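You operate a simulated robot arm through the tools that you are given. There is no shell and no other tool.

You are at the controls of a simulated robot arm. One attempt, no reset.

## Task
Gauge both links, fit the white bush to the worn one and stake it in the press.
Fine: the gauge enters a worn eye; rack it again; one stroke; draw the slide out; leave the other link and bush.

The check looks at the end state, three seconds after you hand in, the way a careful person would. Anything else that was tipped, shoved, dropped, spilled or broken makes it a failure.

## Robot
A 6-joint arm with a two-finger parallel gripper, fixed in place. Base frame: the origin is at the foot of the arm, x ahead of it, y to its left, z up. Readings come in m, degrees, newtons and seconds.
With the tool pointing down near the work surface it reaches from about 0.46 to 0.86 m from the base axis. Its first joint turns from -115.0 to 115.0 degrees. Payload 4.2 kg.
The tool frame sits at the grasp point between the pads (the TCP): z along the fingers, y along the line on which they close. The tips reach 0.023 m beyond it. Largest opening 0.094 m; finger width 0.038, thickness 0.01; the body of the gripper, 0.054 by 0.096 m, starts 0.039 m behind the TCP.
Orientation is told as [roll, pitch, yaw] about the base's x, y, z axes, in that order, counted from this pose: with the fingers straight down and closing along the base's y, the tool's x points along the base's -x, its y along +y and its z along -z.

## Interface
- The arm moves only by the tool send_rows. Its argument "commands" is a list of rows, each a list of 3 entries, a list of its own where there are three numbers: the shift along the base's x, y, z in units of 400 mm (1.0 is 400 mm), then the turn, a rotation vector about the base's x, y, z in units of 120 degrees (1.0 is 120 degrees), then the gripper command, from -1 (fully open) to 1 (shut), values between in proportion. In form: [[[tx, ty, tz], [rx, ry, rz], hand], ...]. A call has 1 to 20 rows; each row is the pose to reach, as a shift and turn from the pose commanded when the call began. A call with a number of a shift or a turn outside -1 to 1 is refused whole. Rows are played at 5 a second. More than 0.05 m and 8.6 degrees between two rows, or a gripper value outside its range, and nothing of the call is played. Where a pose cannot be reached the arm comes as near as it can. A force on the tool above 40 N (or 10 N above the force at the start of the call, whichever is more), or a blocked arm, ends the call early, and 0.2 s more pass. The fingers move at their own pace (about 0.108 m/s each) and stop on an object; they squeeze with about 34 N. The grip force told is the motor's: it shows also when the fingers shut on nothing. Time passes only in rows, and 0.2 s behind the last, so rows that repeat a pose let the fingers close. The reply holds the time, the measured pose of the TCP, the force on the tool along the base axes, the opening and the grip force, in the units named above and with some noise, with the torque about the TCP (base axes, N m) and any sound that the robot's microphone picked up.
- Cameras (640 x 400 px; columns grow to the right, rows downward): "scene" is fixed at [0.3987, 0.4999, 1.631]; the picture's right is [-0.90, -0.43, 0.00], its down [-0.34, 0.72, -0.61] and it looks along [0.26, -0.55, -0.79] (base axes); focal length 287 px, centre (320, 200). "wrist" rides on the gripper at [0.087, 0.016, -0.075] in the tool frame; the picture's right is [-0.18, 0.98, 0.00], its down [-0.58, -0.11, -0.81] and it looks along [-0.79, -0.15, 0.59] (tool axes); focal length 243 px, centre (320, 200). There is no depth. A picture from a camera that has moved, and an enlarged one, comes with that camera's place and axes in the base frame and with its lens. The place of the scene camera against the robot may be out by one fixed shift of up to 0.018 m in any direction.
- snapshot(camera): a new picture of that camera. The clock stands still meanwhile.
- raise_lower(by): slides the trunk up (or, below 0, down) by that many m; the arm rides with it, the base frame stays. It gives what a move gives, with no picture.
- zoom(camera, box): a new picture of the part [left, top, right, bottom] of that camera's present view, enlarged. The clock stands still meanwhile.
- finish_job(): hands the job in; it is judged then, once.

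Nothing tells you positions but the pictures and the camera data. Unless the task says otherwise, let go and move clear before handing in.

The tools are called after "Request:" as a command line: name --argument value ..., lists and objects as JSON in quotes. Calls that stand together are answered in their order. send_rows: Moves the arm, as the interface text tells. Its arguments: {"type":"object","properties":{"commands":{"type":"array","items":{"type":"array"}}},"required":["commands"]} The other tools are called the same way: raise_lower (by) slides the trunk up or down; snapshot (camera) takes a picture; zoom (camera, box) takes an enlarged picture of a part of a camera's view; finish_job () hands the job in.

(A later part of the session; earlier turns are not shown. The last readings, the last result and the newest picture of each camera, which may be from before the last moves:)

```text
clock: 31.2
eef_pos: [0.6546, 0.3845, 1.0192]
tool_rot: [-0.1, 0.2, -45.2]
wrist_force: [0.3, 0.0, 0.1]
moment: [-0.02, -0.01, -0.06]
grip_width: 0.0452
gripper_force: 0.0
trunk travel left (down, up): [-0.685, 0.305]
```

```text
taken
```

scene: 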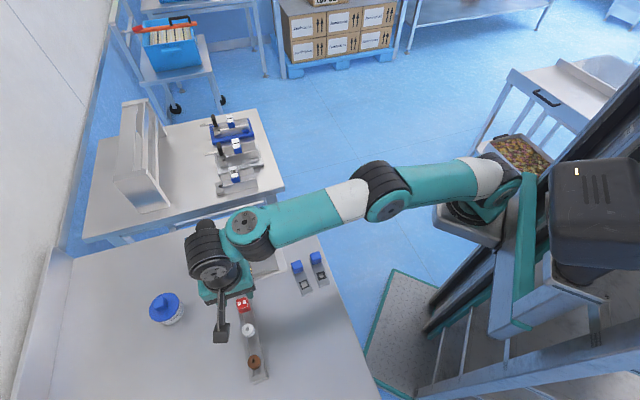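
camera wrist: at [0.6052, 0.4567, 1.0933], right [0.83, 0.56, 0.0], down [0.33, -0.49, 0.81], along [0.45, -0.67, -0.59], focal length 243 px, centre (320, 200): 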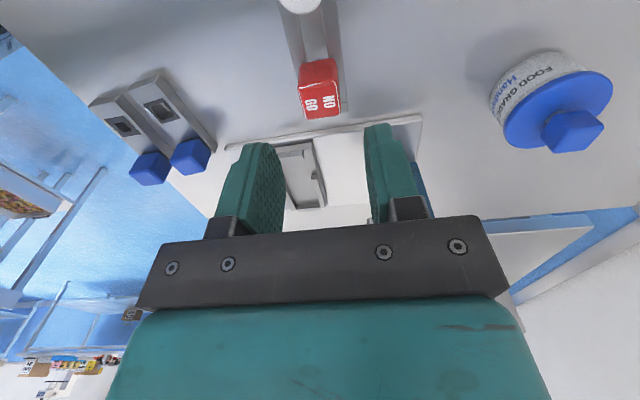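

The gauge is back in its rack. Next I need a clear view of the slide nest and the press, so I'll go to a viewpoint in front of them.

Request:
send_rows --commands '[[[-0.012, -0.055, 0.04], [0, 0, 0.0], -0.5], [[-0.024, -0.11, 0.08], [0, 0, 0.06], -1], [[-0.036, -0.165, 0.1], [0, 0, 0.12], -1], [[-0.048, -0.22, 0.1], [0, 0, 0.185], -1], [[-0.06, -0.275, 0.1], [0, 0, 0.25], -1], [[-0.072, -0.33, 0.1], [0, 0, 0.315], -1], [[-0.084, -0.385, 0.1], [0, 0, 0.38], -1], [[-0.096, -0.44, 0.1], [0, 0, 0.445], -1], [[-0.108, -0.495, 0.1], [0, 0, 0.51], -1], [[-0.12, -0.55, 0.1], [0, 0, 0.575], -1], [[-0.13, -0.6, 0.1], [0, 0, 0.64], -1], [[-0.1375, -0.64, 0.1], [0, 0, 0.7], -1], [[-0.1375, -0.66, 0.1], [0, 0, 0.75], -1], [[-0.1375, -0.66, 0.1], [0, 0, 0.75], -1]]'

Request:
snapshot --camera "wrist"

Request:
zoom --camera "wrist" --box '[240, 80, 420, 225]'

```text
clock: 34.2
eef_pos: [0.5989, 0.1216, 1.0602]
tool_rot: [0.2, 0.2, 44.9]
wrist_force: [-0.9, 0.1, 0.3]
moment: [-0.01, 0.02, -0.03]
grip_width: 0.0939
gripper_force: 0.0
trunk travel left (down, up): [-0.685, 0.305]
```

```text
taken
camera wrist: at [0.5268, 0.0702, 1.1333], right [-0.56, 0.83, 0.0], down [0.49, 0.33, 0.81], along [0.67, 0.45, -0.59], focal length 243 px, centre (320, 200)
```

wrist: 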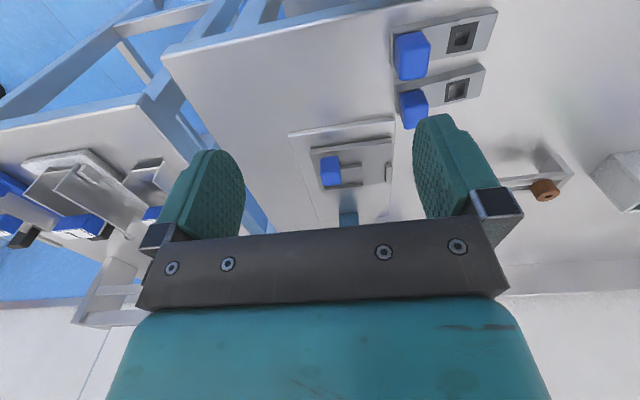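

```text
2.76 times, centred on (330, 152) of wrist
camera zoom: at [0.5268, 0.0702, 1.1333], right [-0.56, 0.83, 0.0], down [0.49, 0.33, 0.81], along [0.67, 0.45, -0.59], focal length 669 px, centre (292, 331)
```

zoom: 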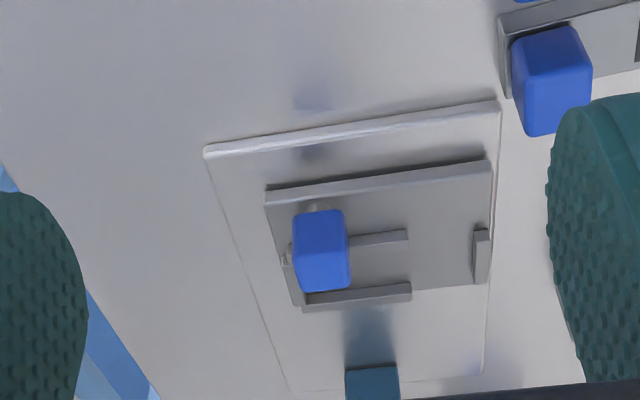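

Request:
send_rows --commands '[[[0.05, 0.03, -0.03], [0, 0, 0], -1], [[0.1, 0.06, -0.06], [0, 0, 0], -1], [[0.125, 0.075, -0.075], [0, 0, 0], -1], [[0.125, 0.075, -0.075], [0, 0, 0], -1]]'

Request:
snapshot --camera "wrist"

Request:
zoom --camera "wrist" --box '[240, 80, 420, 225]'

```text
clock: 35.2
eef_pos: [0.6508, 0.1515, 1.0303]
tool_rot: [0.1, 0.1, 44.9]
wrist_force: [0.9, -0.9, 0.8]
moment: [0.01, 0.0, 0.0]
grip_width: 0.0938
gripper_force: 0.0
trunk travel left (down, up): [-0.685, 0.305]
```

```text
taken
camera wrist: at [0.5769, 0.1007, 1.1026], right [-0.56, 0.83, 0.0], down [0.49, 0.33, 0.81], along [0.67, 0.45, -0.59], focal length 243 px, centre (320, 200)
```

wrist: 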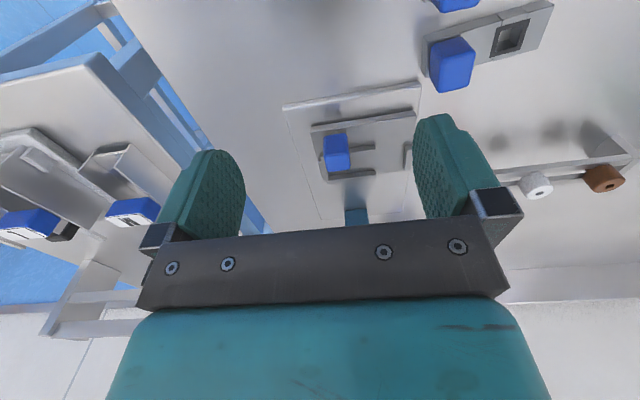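

```text
2.76 times, centred on (330, 152) of wrist
camera zoom: at [0.5769, 0.1007, 1.1026], right [-0.56, 0.83, 0.0], down [0.49, 0.33, 0.81], along [0.67, 0.45, -0.59], focal length 669 px, centre (292, 331)
```

zoom: 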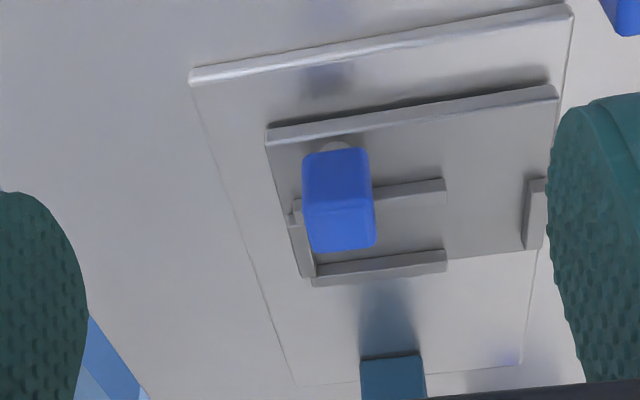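

Request:
zoom --camera "scene" --box '[225, 225, 295, 285]'

```text
6.67 times, centred on (260, 255) of scene
camera zoom: at [0.3987, 0.4999, 1.631], right [-0.9, -0.43, 0.0], down [-0.34, 0.72, -0.61], along [0.26, -0.55, -0.79], focal length 1916 px, centre (720, -167)
```

zoom: 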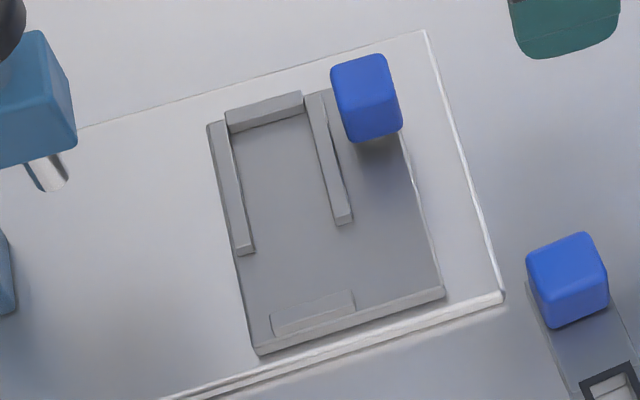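

From overhead, the ram's line falls about 24 mm from the slide's far (−y) end stop. That means the link must lie in the nest with its eye towards that stop, turned about 174° from how it lies now. I'll test whether the wrist can turn to +135°.

Request:
send_rows --commands '[[[0, 0, 0.04], [0, 0, 0.06], -1], [[-0.02, 0, 0.06], [0, 0, 0.12], -1], [[-0.04, 0, 0.06], [0, 0, 0.18], -1], [[-0.06, 0, 0.06], [0, 0, 0.24], -1], [[-0.08, 0, 0.06], [0, 0, 0.3], -1], [[-0.1, 0, 0.06], [0, 0, 0.36], -1], [[-0.1, 0, 0.06], [0, 0, 0.42], -1], [[-0.1, 0, 0.06], [0, 0, 0.48], -1], [[-0.1, 0, 0.06], [0, 0, 0.54], -1], [[-0.1, 0, 0.06], [0, 0, 0.6], -1], [[-0.1, 0, 0.06], [0, 0, 0.66], -1], [[-0.1, 0, 0.06], [0, 0, 0.72], -1], [[-0.1, 0, 0.06], [0, 0, 0.75], -1], [[-0.1, 0, 0.06], [0, 0, 0.75], -1]]'

Request:
snapshot --camera "wrist"

Request:
snapshot --camera "scene"

```text
clock: 38.2
eef_pos: [0.6093, 0.1498, 1.0521]
tool_rot: [0.1, 0.2, 135.0]
wrist_force: [0.6, 0.3, -0.7]
moment: [-0.01, -0.02, 0.02]
grip_width: 0.094
gripper_force: 0.0
trunk travel left (down, up): [-0.685, 0.305]
```

```text
taken
camera wrist: at [0.6588, 0.0775, 1.1268], right [-0.83, -0.56, 0.0], down [-0.33, 0.49, 0.81], along [-0.45, 0.67, -0.59], focal length 243 px, centre (320, 200)
```

wrist: 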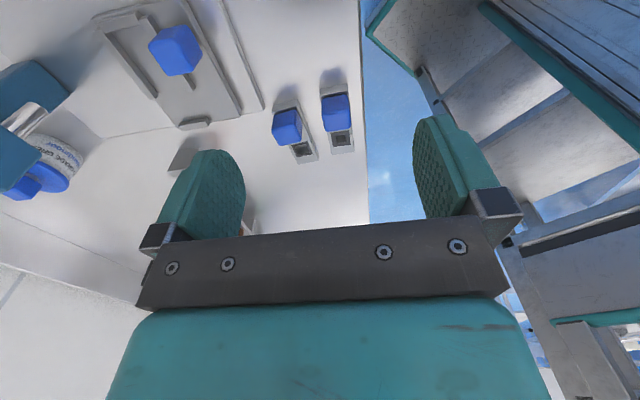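

```text
taken
```

scene: 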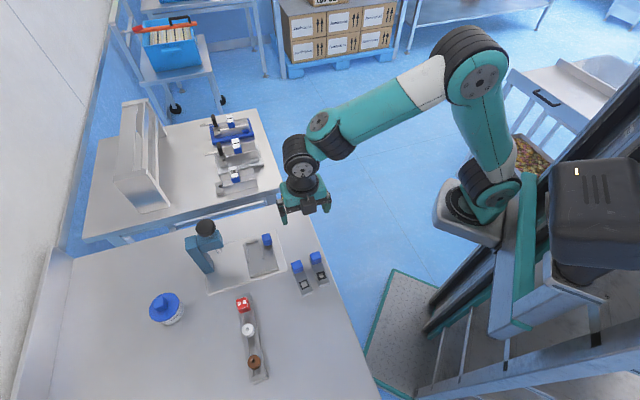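

+135° is reachable, so I can grip the knob at −39° and place at +135°. From here I'll also take a close look at the nest and at the links.

Request:
zoom --camera "wrist" --box '[80, 0, 270, 135]'

Request:
zoom --camera "wrist" --box '[250, 60, 380, 180]'

Request:
zoom --camera "scene" --box '[160, 200, 300, 300]'

```text
2.96 times, centred on (175, 68) of wrist
camera zoom: at [0.6588, 0.0775, 1.1268], right [-0.83, -0.56, 0.0], down [-0.33, 0.49, 0.81], along [-0.45, 0.67, -0.59], focal length 719 px, centre (750, 593)
```

zoom: 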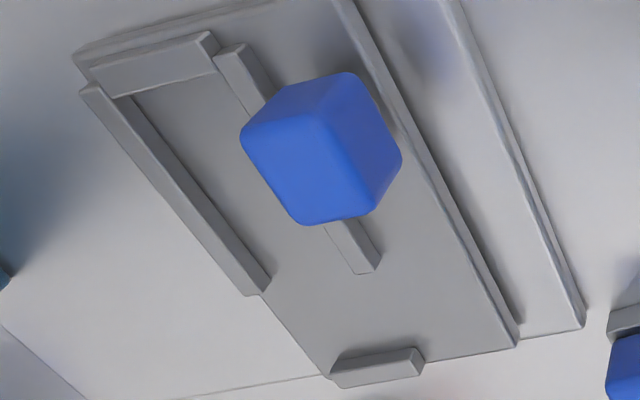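

```text
3.33 times, centred on (315, 120) of wrist
camera zoom: at [0.6588, 0.0775, 1.1268], right [-0.83, -0.56, 0.0], down [-0.33, 0.49, 0.81], along [-0.45, 0.67, -0.59], focal length 809 px, centre (337, 467)
```

zoom: 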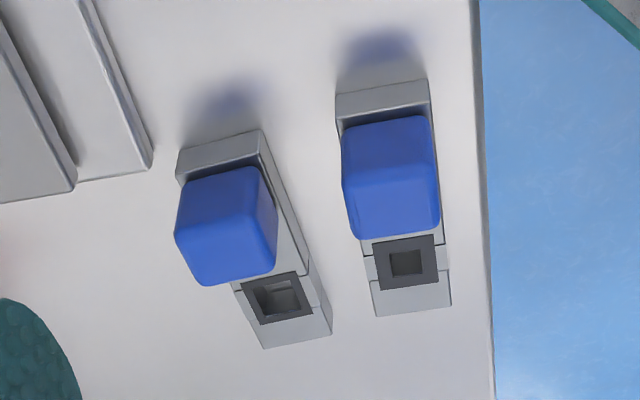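

```text
4.00 times, centred on (230, 250) of scene
camera zoom: at [0.3987, 0.4999, 1.631], right [-0.9, -0.43, 0.0], down [-0.34, 0.72, -0.61], along [0.26, -0.55, -0.79], focal length 1150 px, centre (680, 0)
```

zoom: 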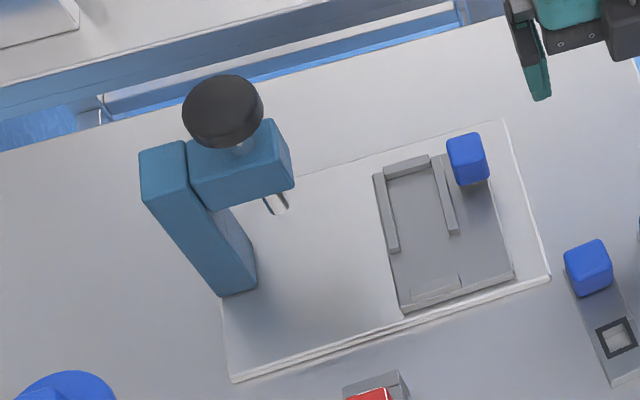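

The wrist view confirms eye A at (0.558, 0.264). Its knob lies about 46 mm along the link axis, near (0.593, 0.234), with its top at about 0.922. I'll turn back to −39° and hover over it.

Request:
send_rows --commands '[[[0, 0, 0], [0, 0, -0.065], -1], [[0, 0, 0], [0, 0, -0.13], -1], [[0, 0.0, 0], [0, 0, -0.195], -1], [[-0.005, 0.02, 0], [0, 0, -0.26], -1], [[-0.01, 0.04, 0], [0, 0, -0.325], -1], [[-0.015, 0.06, 0], [0, 0, -0.39], -1], [[-0.02, 0.08, 0], [0, 0, -0.455], -1], [[-0.025, 0.1, 0], [0, 0, -0.52], -1], [[-0.03, 0.12, 0], [0, 0, -0.585], -1], [[-0.035, 0.14, 0], [0, 0, -0.65], -1], [[-0.038, 0.16, 0], [0, 0, -0.715], -1], [[-0.04, 0.18, 0], [0, 0, -0.78], -1], [[-0.04, 0.2, 0], [0, 0, -0.845], -1], [[-0.04, 0.21, 0], [0, 0, -0.91], -1], [[-0.04, 0.211, 0], [0, 0, -0.97], -1]]'

Request:
send_rows --commands '[[[0, 0, 0], [0, 0, -0.06], -1], [[0, 0, 0], [0, 0, -0.12], -1], [[0, 0, 0], [0, 0, -0.18], -1], [[0, 0, 0], [0, 0, -0.24], -1], [[0, 0, 0], [0, 0, -0.3], -1], [[0, 0, 0], [0, 0, -0.36], -1], [[0, 0, 0], [0, 0, -0.42], -0.5], [[0, 0, 0], [0, 0, -0.48], 0], [[0, 0, 0], [0, 0, -0.48], 0]]'

Request:
snapshot --camera "wrist"

Request:
zoom --camera "wrist" --box '[230, 40, 410, 190]'

```text
clock: 41.4
eef_pos: [0.5921, 0.2349, 1.054]
tool_rot: [0.1, 0.1, 18.3]
wrist_force: [0.7, -0.4, 0.1]
moment: [-0.06, 0.0, 0.0]
grip_width: 0.0945
gripper_force: 0.0
trunk travel left (down, up): [-0.685, 0.305]
```

```text
clock: 43.4
eef_pos: [0.5931, 0.2347, 1.0536]
tool_rot: [0.1, 0.1, -39.3]
wrist_force: [-0.6, -0.2, -0.3]
moment: [0.0, -0.01, 0.02]
grip_width: 0.0469
gripper_force: 0.0
trunk travel left (down, up): [-0.685, 0.305]
```

```text
taken
camera wrist: at [0.5367, 0.3016, 1.1269], right [0.76, 0.64, 0.0], down [0.38, -0.45, 0.81], along [0.52, -0.62, -0.59], focal length 243 px, centre (320, 200)
```

wrist: 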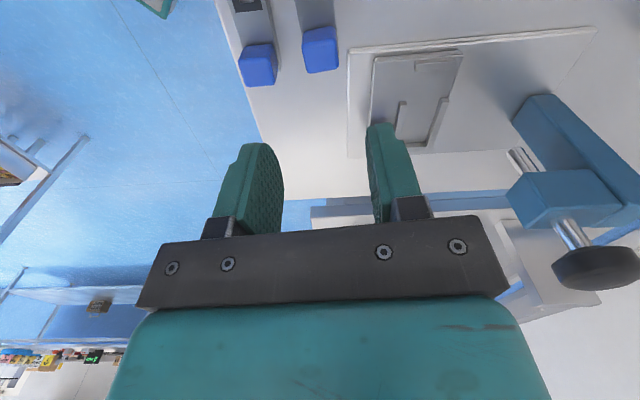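

```text
2.67 times, centred on (320, 115) of wrist
camera zoom: at [0.5367, 0.3016, 1.1269], right [0.76, 0.64, 0.0], down [0.38, -0.45, 0.81], along [0.52, -0.62, -0.59], focal length 647 px, centre (320, 427)
```

zoom: 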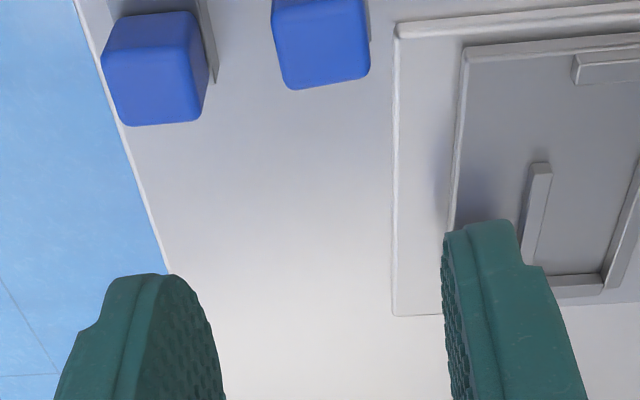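

Request:
send_rows --commands '[[[0, 0, -0.06], [0, 0, 0], 0], [[0, 0, -0.12], [0, 0, 0], 0], [[0, 0, -0.19], [0, 0, 0], 0], [[0, 0, -0.19], [0, 0, 0], 0]]'

Request:
zoom --camera "wrist" --box '[230, 40, 410, 190]'

```text
clock: 44.4
eef_pos: [0.5926, 0.2346, 0.9775]
tool_rot: [0.2, 0.1, -39.1]
wrist_force: [-0.6, 0.4, -0.3]
moment: [-0.01, 0.01, 0.01]
grip_width: 0.0469
gripper_force: 0.1
trunk travel left (down, up): [-0.685, 0.305]
```

```text
2.67 times, centred on (320, 115) of wrist
camera zoom: at [0.5366, 0.3014, 1.0508], right [0.76, 0.65, 0.0], down [0.38, -0.45, 0.81], along [0.52, -0.61, -0.59], focal length 647 px, centre (320, 427)
```

zoom: 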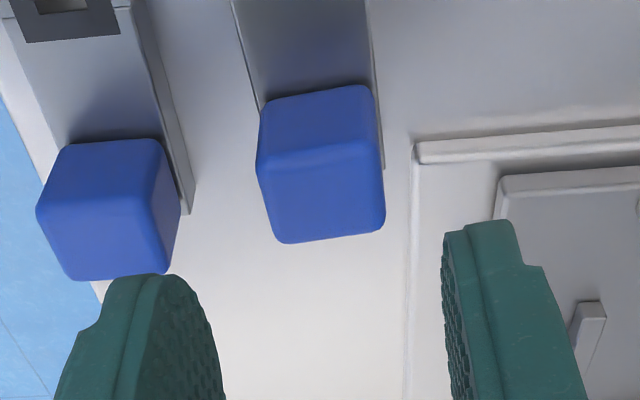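

Knob A is centred between the fingers. Descending to grip it just above the link.

Request:
send_rows --commands '[[[0.0015, 0.0035, -0.04], [0, 0, 0], 0], [[0.0015, 0.0035, -0.08], [0, 0, 0], 0], [[0.0015, 0.0035, -0.115], [0, 0, 0], 0], [[0.0015, 0.0035, -0.13], [0, 0, 0], 0], [[0.0015, 0.0035, -0.13], [0, 0, 0], 0]]'

Request:
zoom --camera "wrist" --box '[200, 40, 440, 220]'

```text
clock: 45.6
eef_pos: [0.5932, 0.2373, 0.9255]
tool_rot: [0.1, 0.1, -39.1]
wrist_force: [-0.4, -0.3, -0.5]
moment: [0.02, -0.01, 0.0]
grip_width: 0.0471
gripper_force: 0.0
trunk travel left (down, up): [-0.685, 0.305]
```

```text
2.22 times, centred on (320, 130) of wrist
camera zoom: at [0.5366, 0.3032, 0.9988], right [0.76, 0.65, 0.0], down [0.38, -0.45, 0.81], along [0.52, -0.61, -0.59], focal length 539 px, centre (320, 356)
```

zoom: 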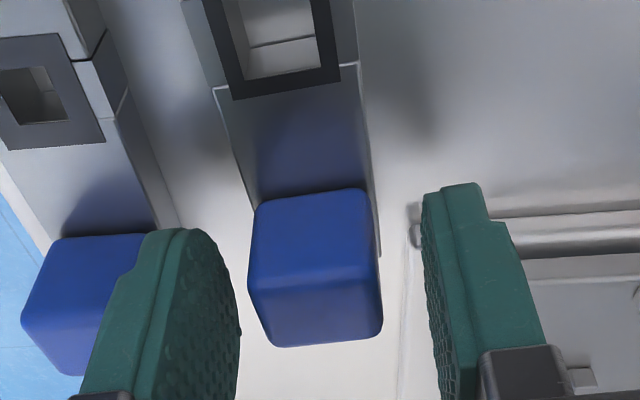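

Request:
send_rows --commands '[[[0, 0, 0], [0, 0, 0], 0.3], [[0, 0, 0], [0, 0, 0], 0.6], [[0, 0, 0], [0, 0, 0], 1], [[0, 0, 0], [0, 0, 0], 1], [[0, 0, 0], [0, 0, 0], 1]]'

Request:
zoom --camera "wrist" --box '[200, 40, 440, 220]'

```text
clock: 46.8
eef_pos: [0.593, 0.2369, 0.9254]
tool_rot: [0.1, 0.0, -39.1]
wrist_force: [0.7, 0.0, 0.7]
moment: [0.01, 0.03, 0.03]
grip_width: 0.0276
gripper_force: 33.5
trunk travel left (down, up): [-0.685, 0.305]
```

```text
2.22 times, centred on (320, 130) of wrist
camera zoom: at [0.5367, 0.3032, 0.999], right [0.76, 0.65, 0.0], down [0.38, -0.45, 0.81], along [0.52, -0.61, -0.59], focal length 539 px, centre (320, 356)
```

zoom: 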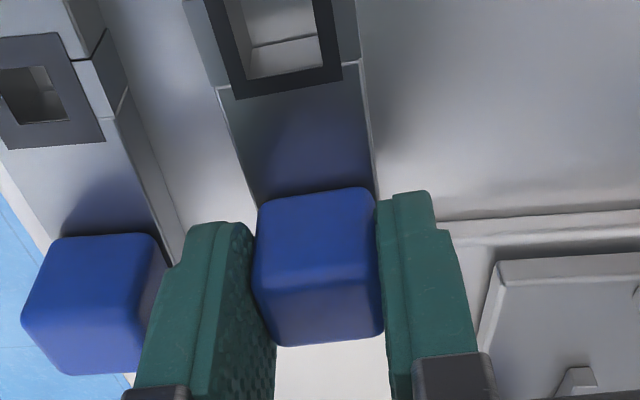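

The knob is gripped (27.6 mm) and the link is aligned with the tool. I'll lift straight up and check it's held.

Request:
send_rows --commands '[[[0, 0, 0.02], [0, 0, 0], 1], [[0, 0, 0.08], [0, 0, 0], 1], [[0, 0, 0.16], [0, 0, 0], 1], [[0, 0, 0.25], [0, 0, 0], 1], [[0, 0, 0.25], [0, 0, 0], 1]]'

Request:
snapshot --camera "wrist"

Request:
zoom --camera "wrist" --box '[200, 0, 440, 180]'

```text
clock: 48.0
eef_pos: [0.5934, 0.2363, 1.0256]
tool_rot: [-0.1, 0.1, -39.1]
wrist_force: [0.7, 0.2, -2.1]
moment: [-0.05, -0.02, 0.02]
grip_width: 0.0276
gripper_force: 34.2
trunk travel left (down, up): [-0.685, 0.305]
```

```text
taken
camera wrist: at [0.5367, 0.3031, 1.0998], right [0.76, 0.65, 0.0], down [0.38, -0.45, 0.81], along [0.52, -0.61, -0.59], focal length 243 px, centre (320, 200)
```

wrist: 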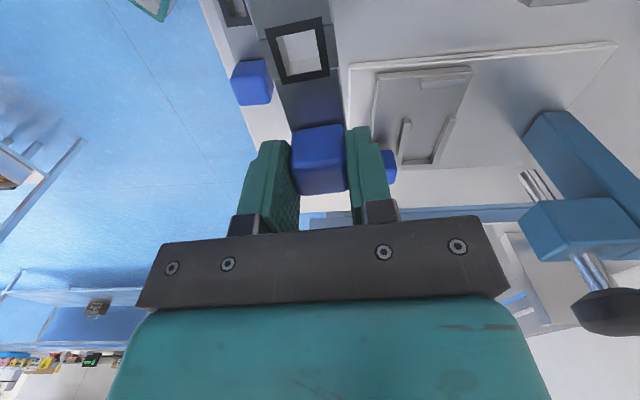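

```text
2.22 times, centred on (320, 90) of wrist
camera zoom: at [0.5367, 0.3031, 1.0998], right [0.76, 0.65, 0.0], down [0.38, -0.45, 0.81], along [0.52, -0.61, -0.59], focal length 539 px, centre (320, 444)
```

zoom: 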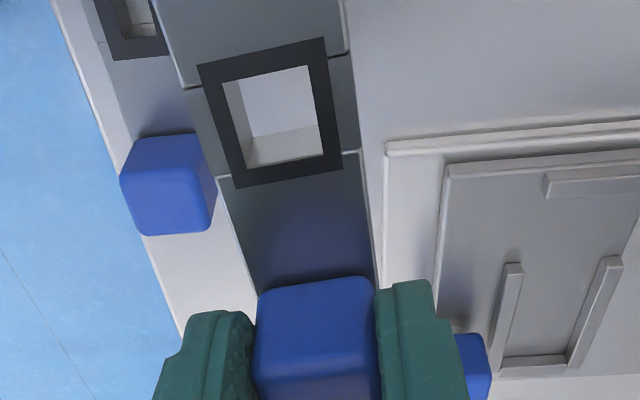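

The link is held level and square to the tool, with its eye 44 mm from the grip. Now I'll swing it round to +135° in place, well above everything.

Request:
send_rows --commands '[[[0, 0, 0.01], [0, 0, 0.0625], 1], [[0, 0, 0.02], [0, 0, 0.125], 1], [[0, 0, 0.02], [0, 0, 0.1875], 1], [[0, 0, 0.02], [0, 0, 0.25], 1], [[0, 0, 0.02], [0, 0, 0.3125], 1], [[0, 0, 0.02], [0, 0, 0.375], 1], [[0, 0, 0.02], [0, 0, 0.4375], 1], [[0, 0, 0.02], [0, 0, 0.5], 1], [[0, 0, 0.02], [0, 0, 0.5625], 1], [[0, 0, 0.02], [0, 0, 0.625], 1], [[0, 0, 0.02], [0, 0, 0.6875], 1], [[0, 0, 0.02], [0, 0, 0.75], 1], [[0, 0, 0.02], [0, 0, 0.8125], 1], [[0, 0, 0.02], [0, 0, 0.875], 1]]'

Request:
send_rows --commands '[[[0, 0, 0], [0, 0, 0.0625], 1], [[0, 0, 0], [0, 0, 0.125], 1], [[0, 0, 0], [0, 0, 0.1875], 1], [[0, 0, 0], [0, 0, 0.25], 1], [[0, 0, 0], [0, 0, 0.3125], 1], [[0.03, 0.01, 0], [0, 0, 0.375], 1], [[0.06, 0.02, 0], [0, 0, 0.4375], 1], [[0.1, 0.04, 0], [0, 0, 0.5], 1], [[0.14, 0.055, 0], [0, 0, 0.55], 1], [[0.18, 0.07, 0], [0, 0, 0.576], 1], [[0.18, 0.07, 0], [0, 0, 0.576], 1]]'

Request:
snapshot --camera "wrist"

Request:
snapshot --camera "scene"

```text
clock: 51.0
eef_pos: [0.5941, 0.2366, 1.034]
tool_rot: [0.1, 0.2, 66.0]
wrist_force: [0.3, -0.3, -1.6]
moment: [0.01, 0.01, -0.01]
grip_width: 0.0278
gripper_force: 34.1
trunk travel left (down, up): [-0.685, 0.305]
```

```text
clock: 53.4
eef_pos: [0.665, 0.2652, 1.0333]
tool_rot: [0.1, 0.1, 135.0]
wrist_force: [-0.7, -1.2, -1.2]
moment: [0.03, 0.03, 0.01]
grip_width: 0.0274
gripper_force: 33.5
trunk travel left (down, up): [-0.685, 0.305]
```

```text
taken
camera wrist: at [0.7155, 0.1914, 1.1065], right [-0.82, -0.57, 0.0], down [-0.33, 0.49, 0.81], along [-0.46, 0.66, -0.59], focal length 243 px, centre (320, 200)
```

wrist: 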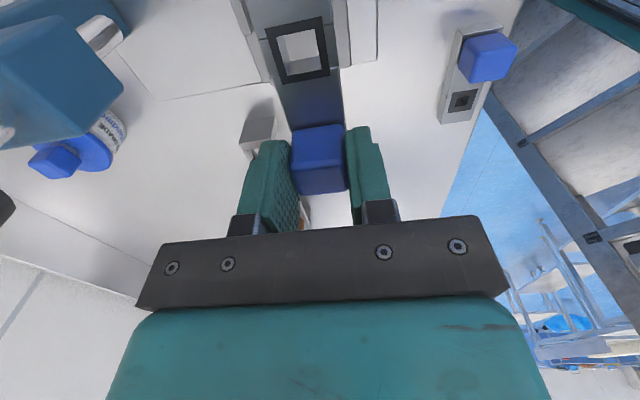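

```text
taken
```

scene: 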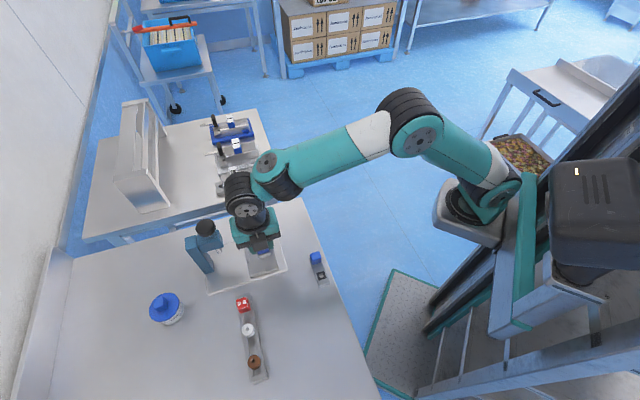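

Request:
send_rows --commands '[[[0.03, 0.01, 0], [0, 0, 0], 1], [[0.0775, 0.0243, 0], [0, 0, 0], 1], [[0.0775, 0.0243, -0.06], [0, 0, 0], 1], [[0.0775, 0.0243, -0.12], [0, 0, 0], 1], [[0.0775, 0.0243, -0.15], [0, 0, 0], 1], [[0.0775, 0.0243, -0.15], [0, 0, 0], 1]]'

Request:
snapshot --camera "wrist"

Request:
zoom --camera "wrist" --box '[200, 0, 440, 180]'

Request:
zoom --camera "scene" --box '[215, 215, 305, 295]'

```text
clock: 54.8
eef_pos: [0.6955, 0.2749, 0.9727]
tool_rot: [0.1, 0.1, 135.0]
wrist_force: [0.6, 0.6, -1.5]
moment: [0.02, 0.01, 0.03]
grip_width: 0.0276
gripper_force: 34.1
trunk travel left (down, up): [-0.685, 0.305]
```

```text
taken
camera wrist: at [0.7462, 0.2014, 1.0464], right [-0.83, -0.56, 0.0], down [-0.33, 0.49, 0.81], along [-0.46, 0.66, -0.59], focal length 243 px, centre (320, 200)
```

wrist: 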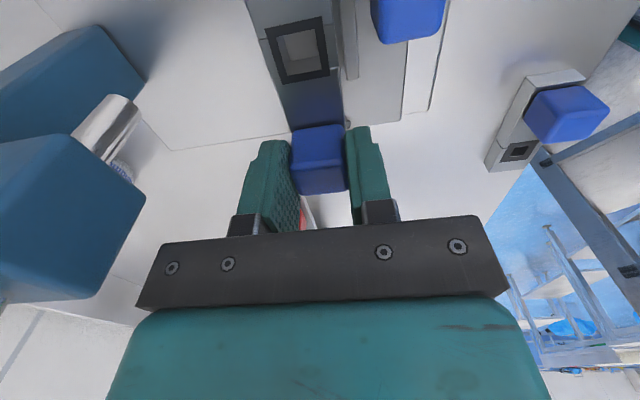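

```text
2.22 times, centred on (320, 90) of wrist
camera zoom: at [0.7462, 0.2014, 1.0464], right [-0.83, -0.56, 0.0], down [-0.33, 0.49, 0.81], along [-0.46, 0.66, -0.59], focal length 539 px, centre (320, 444)
```

zoom: 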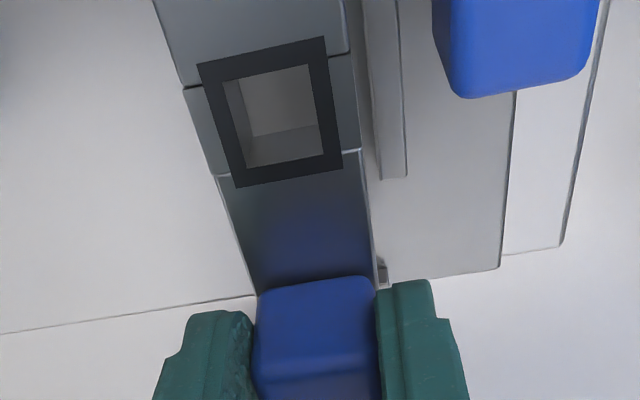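

```text
5.00 times, centred on (260, 255) of scene
camera zoom: at [0.3987, 0.4999, 1.631], right [-0.9, -0.43, 0.0], down [-0.34, 0.72, -0.61], along [0.26, -0.55, -0.79], focal length 1437 px, centre (620, -75)
```

zoom: 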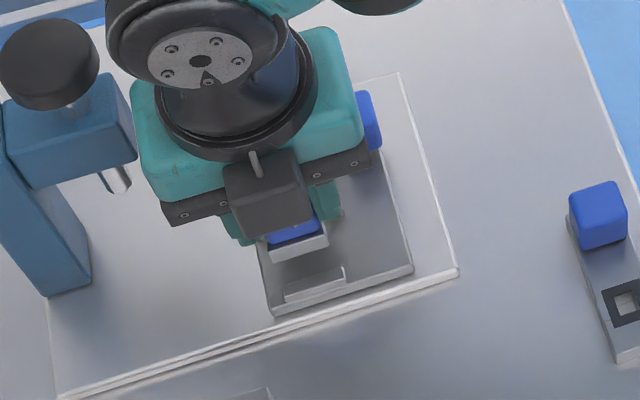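

Request:
zoom --camera "scene" --box '[225, 205, 295, 270]'

```text
6.15 times, centred on (260, 238) of scene
camera zoom: at [0.3987, 0.4999, 1.631], right [-0.9, -0.43, 0.0], down [-0.34, 0.72, -0.61], along [0.26, -0.55, -0.79], focal length 1768 px, centre (689, -31)
```

zoom: 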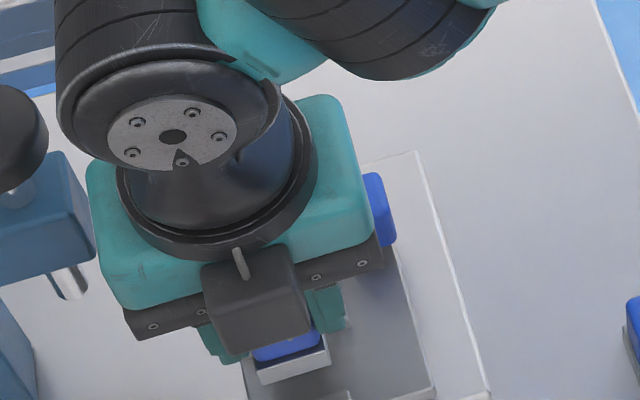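

The link is over the nest with about 3 mm clearance to each rail by my estimate. I'll lower it in small steps, watching the force.

Request:
send_rows --commands '[[[0, 0, -0.02], [0, 0, 0], 1], [[0, 0, -0.04], [0, 0, 0], 1], [[0, 0, -0.05], [0, 0, 0], 1], [[0, 0, -0.058], [0, 0, 0], 1], [[0, 0, -0.062], [0, 0, 0], 1]]'

Request:
zoom --camera "wrist" --box '[200, 0, 440, 180]'

```text
clock: 56.0
eef_pos: [0.6951, 0.2759, 0.9503]
tool_rot: [0.0, 0.1, 135.2]
wrist_force: [-1.6, 3.9, 12.8]
moment: [-0.54, -0.53, 0.02]
grip_width: 0.0276
gripper_force: 34.0
trunk travel left (down, up): [-0.685, 0.305]
```

```text
2.22 times, centred on (320, 90) of wrist
camera zoom: at [0.7459, 0.2017, 1.0226], right [-0.82, -0.57, 0.0], down [-0.34, 0.49, 0.81], along [-0.46, 0.66, -0.59], focal length 539 px, centre (320, 444)
```

zoom: 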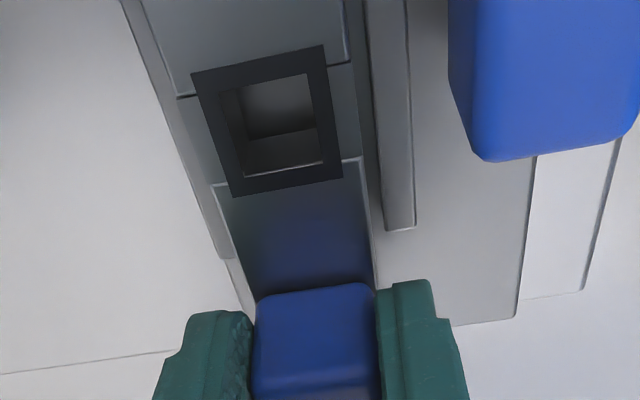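

Contact came about 59 mm from the grip, at the eye end, so it may be the end stop rather than the floor. I'll ease up, shift 2 mm away from that stop, and try again.

Request:
send_rows --commands '[[[0, 0, 0.012], [0, 0, 0], 1], [[-0.0035, 0.0035, 0.012], [0, 0, 0], 1], [[-0.0035, 0.0035, 0.006], [0, 0, 0], 1], [[-0.0035, 0.0035, 0.002], [0, 0, 0], 1], [[-0.0035, 0.0035, 0.0], [0, 0, 0], 1]]'

```text
clock: 57.2
eef_pos: [0.6959, 0.2768, 0.9501]
tool_rot: [0.0, 0.0, 134.9]
wrist_force: [0.0, -1.3, 3.9]
moment: [-0.32, -0.2, -0.02]
grip_width: 0.0276
gripper_force: 34.4
trunk travel left (down, up): [-0.685, 0.305]
```

Request:
send_rows --commands '[[[0, 0, -0.002], [0, 0, 0], 1], [[0, 0, -0.004], [0, 0, 0], 1]]'

Request:
snapshot --camera "wrist"

```text
clock: 57.8
eef_pos: [0.6953, 0.2768, 0.9491]
tool_rot: [-0.1, 0.0, 135.0]
wrist_force: [1.4, 0.3, 11.7]
moment: [-0.64, -0.68, 0.04]
grip_width: 0.0278
gripper_force: 34.0
trunk travel left (down, up): [-0.685, 0.305]
```

```text
taken
camera wrist: at [0.745, 0.2026, 1.0215], right [-0.83, -0.56, 0.0], down [-0.34, 0.49, 0.81], along [-0.45, 0.67, -0.59], focal length 243 px, centre (320, 200)
```

wrist: 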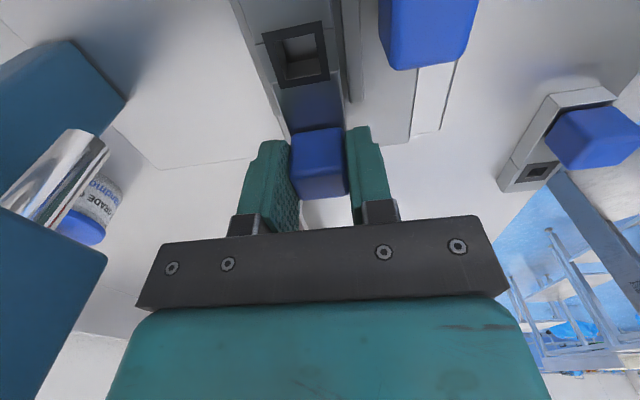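

Request:
send_rows --commands '[[[0, 0, 0.012], [0, 0, 0], 1], [[-0.0045, 0.0045, 0.012], [0, 0, 0], 1], [[-0.0045, 0.0045, 0.006], [0, 0, 0], 1], [[-0.0045, 0.0045, 0.002], [0, 0, 0], 1], [[-0.0045, 0.0045, 0.0], [0, 0, 0], 1]]'

Request:
zoom --camera "wrist" --box '[200, 0, 440, 180]'

Request:
zoom --camera "scene" --box '[225, 205, 295, 270]'

```text
clock: 59.0
eef_pos: [0.694, 0.2778, 0.9476]
tool_rot: [0.1, 0.1, 134.9]
wrist_force: [-0.6, -0.4, -2.1]
moment: [0.01, 0.02, 0.01]
grip_width: 0.0279
gripper_force: 33.8
trunk travel left (down, up): [-0.685, 0.305]
```

```text
2.22 times, centred on (320, 90) of wrist
camera zoom: at [0.7433, 0.2046, 1.0203], right [-0.83, -0.56, 0.0], down [-0.33, 0.49, 0.81], along [-0.46, 0.66, -0.59], focal length 539 px, centre (320, 444)
```

zoom: 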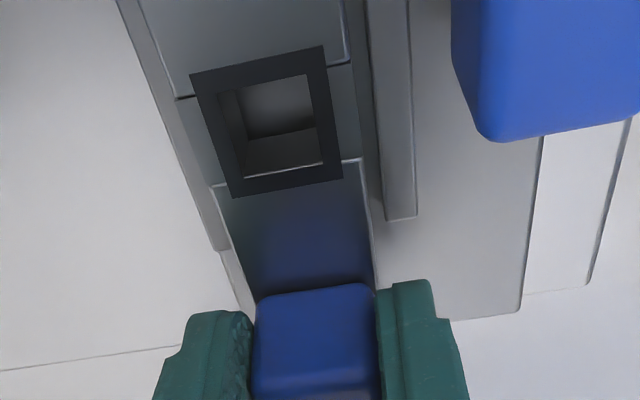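

```text
6.15 times, centred on (260, 238) of scene
camera zoom: at [0.3987, 0.4999, 1.631], right [-0.9, -0.43, 0.0], down [-0.34, 0.72, -0.61], along [0.26, -0.55, -0.79], focal length 1768 px, centre (689, -31)
```

zoom: 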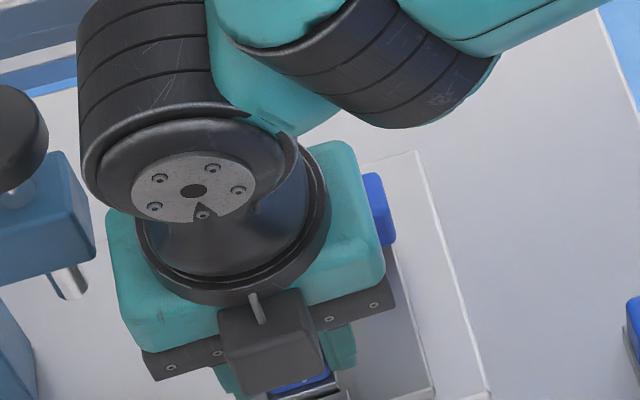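

With the shift the contact disappeared, so it had been touching the end stop. Now I'll continue down to the nest floor.

Request:
send_rows --commands '[[[0, 0, -0.003], [0, 0, 0], 1], [[0, 0, -0.006], [0, 0, 0], 1], [[0, 0, -0.009], [0, 0, 0], 1]]'

```text
clock: 59.8
eef_pos: [0.6938, 0.2783, 0.9454]
tool_rot: [-0.1, 0.1, 135.0]
wrist_force: [-1.1, -0.3, 11.8]
moment: [0.05, 0.23, 0.01]
grip_width: 0.0277
gripper_force: 33.5
trunk travel left (down, up): [-0.685, 0.305]
```

Request:
zoom --camera "wrist" --box '[200, 0, 440, 180]'

Request:
zoom --camera "scene" --box '[235, 230, 295, 285]'

```text
2.22 times, centred on (320, 90) of wrist
camera zoom: at [0.7432, 0.2045, 1.0187], right [-0.83, -0.56, 0.0], down [-0.34, 0.49, 0.81], along [-0.45, 0.67, -0.59], focal length 539 px, centre (320, 444)
```

zoom: 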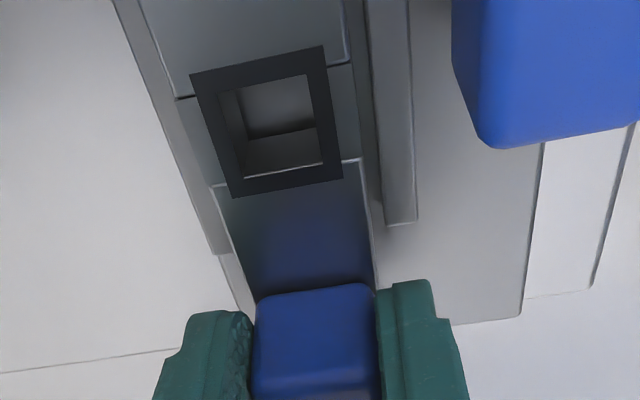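

```text
7.27 times, centred on (265, 258) of scene
camera zoom: at [0.3987, 0.4999, 1.631], right [-0.9, -0.43, 0.0], down [-0.34, 0.72, -0.61], along [0.26, -0.55, -0.79], focal length 2090 px, centre (720, -218)
```

zoom: 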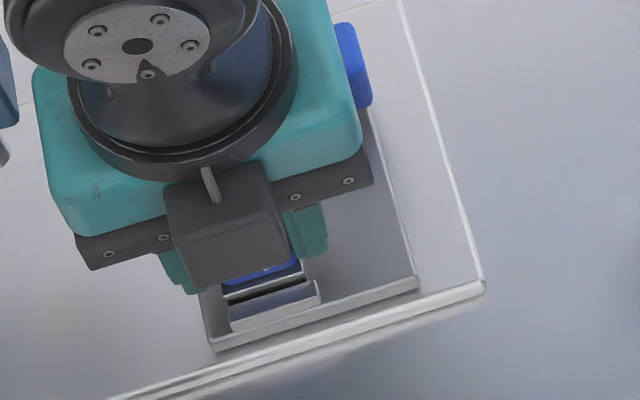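

The link now sits on the nest floor, with a small gap visible to the outer stop. Releasing the knob and rising clear.

Request:
send_rows --commands '[[[0, 0, 0.002], [0, 0, 0], 0.6], [[0, 0, 0.002], [0, 0, 0], 0.2], [[0, 0, 0.002], [0, 0, 0], 0.0], [[0, 0, 0.002], [0, 0, 0], 0.0], [[0, 0, 0.06], [0, 0, 0], 0.0], [[0, 0, 0.14], [0, 0, 0], 0.0], [[0, 0, 0.2], [0, 0, 0], 0.0], [[0, 0, 0.2], [0, 0, 0], 0.0]]'

Request:
snapshot --camera "wrist"

Request:
zoom --camera "wrist" --box '[200, 0, 440, 180]'

```text
clock: 61.6
eef_pos: [0.693, 0.2771, 1.0238]
tool_rot: [0.1, 0.0, 135.0]
wrist_force: [0.7, -0.4, 0.1]
moment: [0.0, 0.02, -0.01]
grip_width: 0.047
gripper_force: 0.0
trunk travel left (down, up): [-0.685, 0.305]
```

```text
taken
camera wrist: at [0.7437, 0.2044, 1.0972], right [-0.83, -0.56, 0.0], down [-0.33, 0.49, 0.81], along [-0.46, 0.66, -0.59], focal length 243 px, centre (320, 200)
```

wrist: 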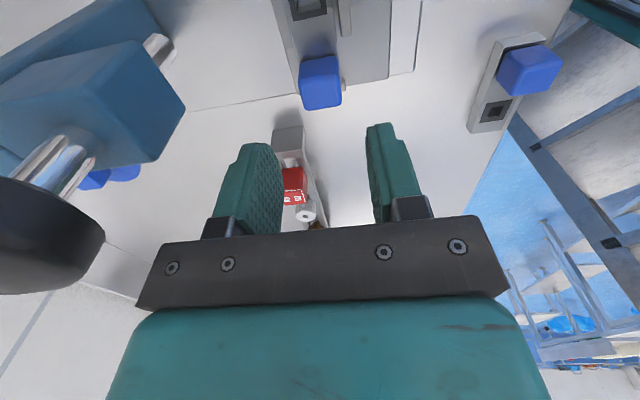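

```text
2.22 times, centred on (320, 90) of wrist
camera zoom: at [0.7437, 0.2044, 1.0972], right [-0.83, -0.56, 0.0], down [-0.33, 0.49, 0.81], along [-0.46, 0.66, -0.59], focal length 539 px, centre (320, 444)
```

zoom: 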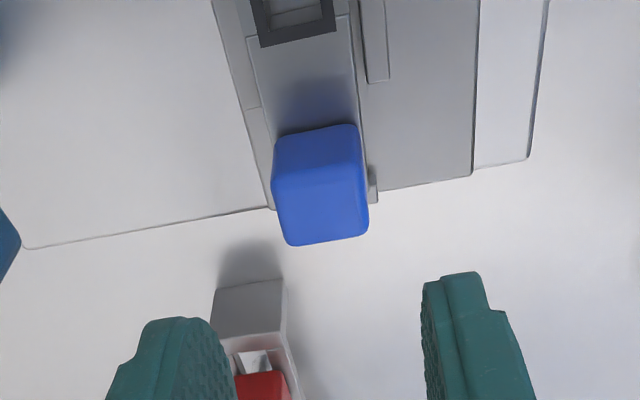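

The link is seated in the nest. Next is the white bush. I'll keep this tool angle, which closes across the rack and later clears the press head, and go above the bush.

Request:
send_rows --commands '[[[0, 0, 0.04], [0, 0, 0], 0], [[-0.03, 0.06, 0.04], [0, 0, 0], 0], [[-0.075, 0.15, 0.04], [0, 0, 0], 0], [[-0.12, 0.24, 0.04], [0, 0, 0], 0], [[-0.16, 0.31, 0.03], [0, 0, 0], 0], [[-0.195, 0.366, 0.0], [0, 0, 0], 0], [[-0.195, 0.366, -0.05], [0, 0, 0], 0], [[-0.195, 0.366, -0.07], [0, 0, 0], 0], [[-0.195, 0.366, -0.07], [0, 0, 0], 0]]'

Request:
snapshot --camera "wrist"

Request:
zoom --camera "wrist" --box '[200, 0, 440, 180]'

Request:
zoom --camera "scene" --box '[215, 220, 295, 285]'

```text
clock: 63.6
eef_pos: [0.6147, 0.424, 0.9944]
tool_rot: [0.1, 0.0, 135.0]
wrist_force: [-0.1, 0.3, 1.1]
moment: [0.01, 0.01, -0.02]
grip_width: 0.0473
gripper_force: 0.2
trunk travel left (down, up): [-0.685, 0.305]
```

```text
taken
camera wrist: at [0.6651, 0.3509, 1.0679], right [-0.83, -0.56, 0.0], down [-0.33, 0.49, 0.81], along [-0.46, 0.66, -0.59], focal length 243 px, centre (320, 200)
```

wrist: 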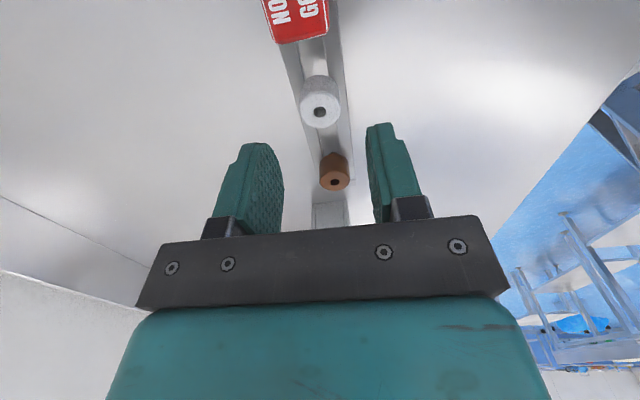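

```text
2.22 times, centred on (320, 90) of wrist
camera zoom: at [0.6651, 0.3509, 1.0679], right [-0.83, -0.56, 0.0], down [-0.33, 0.49, 0.81], along [-0.46, 0.66, -0.59], focal length 539 px, centre (320, 444)
```

zoom: 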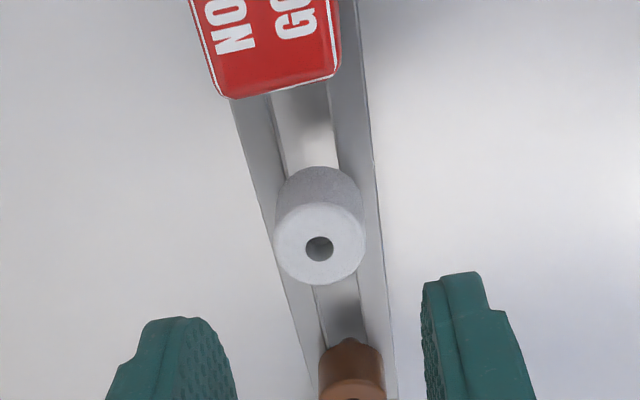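

```text
6.15 times, centred on (255, 252) of scene
camera zoom: at [0.3987, 0.4999, 1.631], right [-0.9, -0.43, 0.0], down [-0.34, 0.72, -0.61], along [0.26, -0.55, -0.79], focal length 1768 px, centre (720, -123)
```

zoom: 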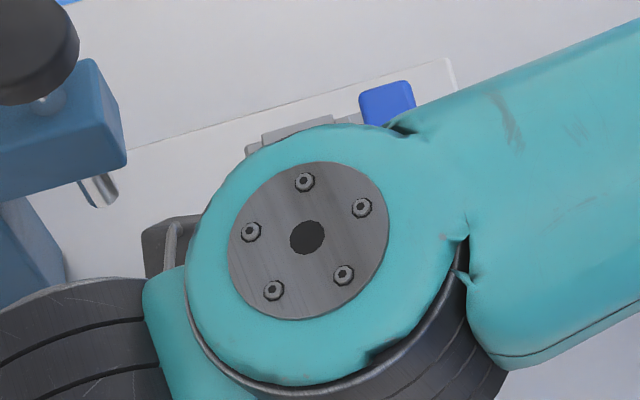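

Request:
send_rows --commands '[[[0, 0, -0.04], [0, 0, 0], 0], [[0, 0, -0.08], [0, 0, 0], 0], [[0, 0, -0.105], [0, 0, 0], 0], [[0, 0, -0.119], [0, 0, 0], 0], [[0, 0, -0.119], [0, 0, 0], 0]]'

Request:
zoom --camera "wrist" --box '[200, 40, 440, 220]'

```text
clock: 64.8
eef_pos: [0.6151, 0.4242, 0.9484]
tool_rot: [0.0, 0.0, 135.1]
wrist_force: [0.1, -0.2, -0.7]
moment: [-0.01, 0.02, -0.01]
grip_width: 0.0473
gripper_force: 0.0
trunk travel left (down, up): [-0.685, 0.305]
```

```text
2.22 times, centred on (320, 130) of wrist
camera zoom: at [0.6657, 0.3503, 1.0206], right [-0.83, -0.56, 0.0], down [-0.33, 0.49, 0.81], along [-0.46, 0.66, -0.59], focal length 539 px, centre (320, 356)
```

zoom: 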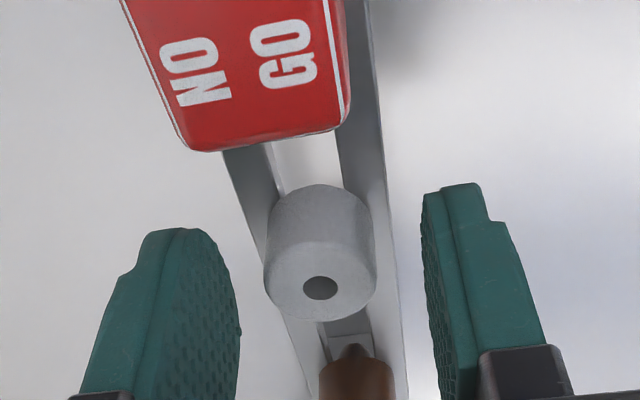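

Request:
send_rows --commands '[[[0, 0, 0], [0, 0, 0], 0.3], [[0, 0, 0], [0, 0, 0], 0.6], [[0, 0, 0], [0, 0, 0], 1], [[0, 0, 0], [0, 0, 0], 1], [[0, 0, 0], [0, 0, 0], 1]]'

Request:
zoom --camera "wrist" --box '[200, 40, 440, 220]'

```text
clock: 66.0
eef_pos: [0.6162, 0.4238, 0.9474]
tool_rot: [0.1, 0.1, 134.9]
wrist_force: [-0.3, 0.5, 0.6]
moment: [0.02, 0.02, -0.03]
grip_width: 0.023
gripper_force: 33.8
trunk travel left (down, up): [-0.685, 0.305]
```

```text
2.22 times, centred on (320, 130) of wrist
camera zoom: at [0.6658, 0.3504, 1.0208], right [-0.83, -0.56, 0.0], down [-0.33, 0.49, 0.81], along [-0.46, 0.66, -0.59], focal length 539 px, centre (320, 356)
```

zoom: 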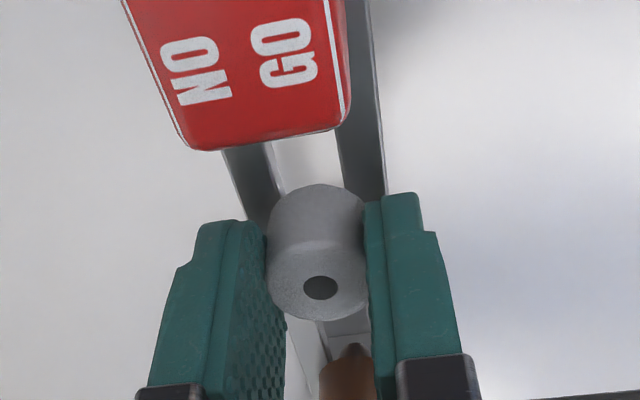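

Request:
send_rows --commands '[[[0, 0, 0.02], [0, 0, 0], 1], [[0, 0, 0.06], [0, 0, 0], 1], [[0, 0, 0.12], [0, 0, 0], 1], [[0, 0, 0.18], [0, 0, 0], 1], [[0, 0, 0.18], [0, 0, 0], 1]]'

Request:
zoom --camera "wrist" --box '[200, 0, 440, 180]'

```text
clock: 67.2
eef_pos: [0.6158, 0.4245, 1.0194]
tool_rot: [0.1, 0.1, 135.0]
wrist_force: [0.8, 0.5, 0.2]
moment: [0.01, -0.02, -0.01]
grip_width: 0.0227
gripper_force: 34.0
trunk travel left (down, up): [-0.685, 0.305]
```

```text
2.22 times, centred on (320, 90) of wrist
camera zoom: at [0.665, 0.3502, 1.0932], right [-0.83, -0.56, 0.0], down [-0.33, 0.49, 0.81], along [-0.46, 0.66, -0.59], focal length 539 px, centre (320, 444)
```

zoom: 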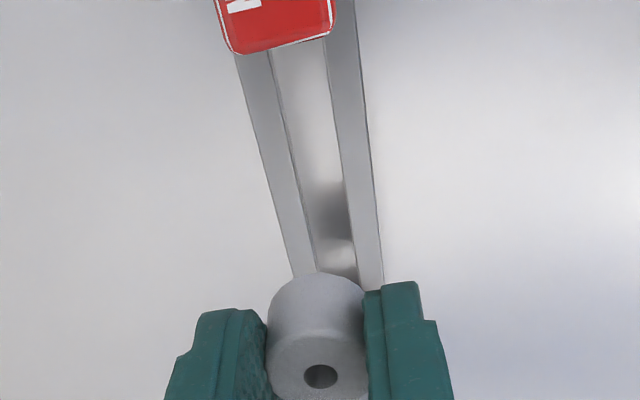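

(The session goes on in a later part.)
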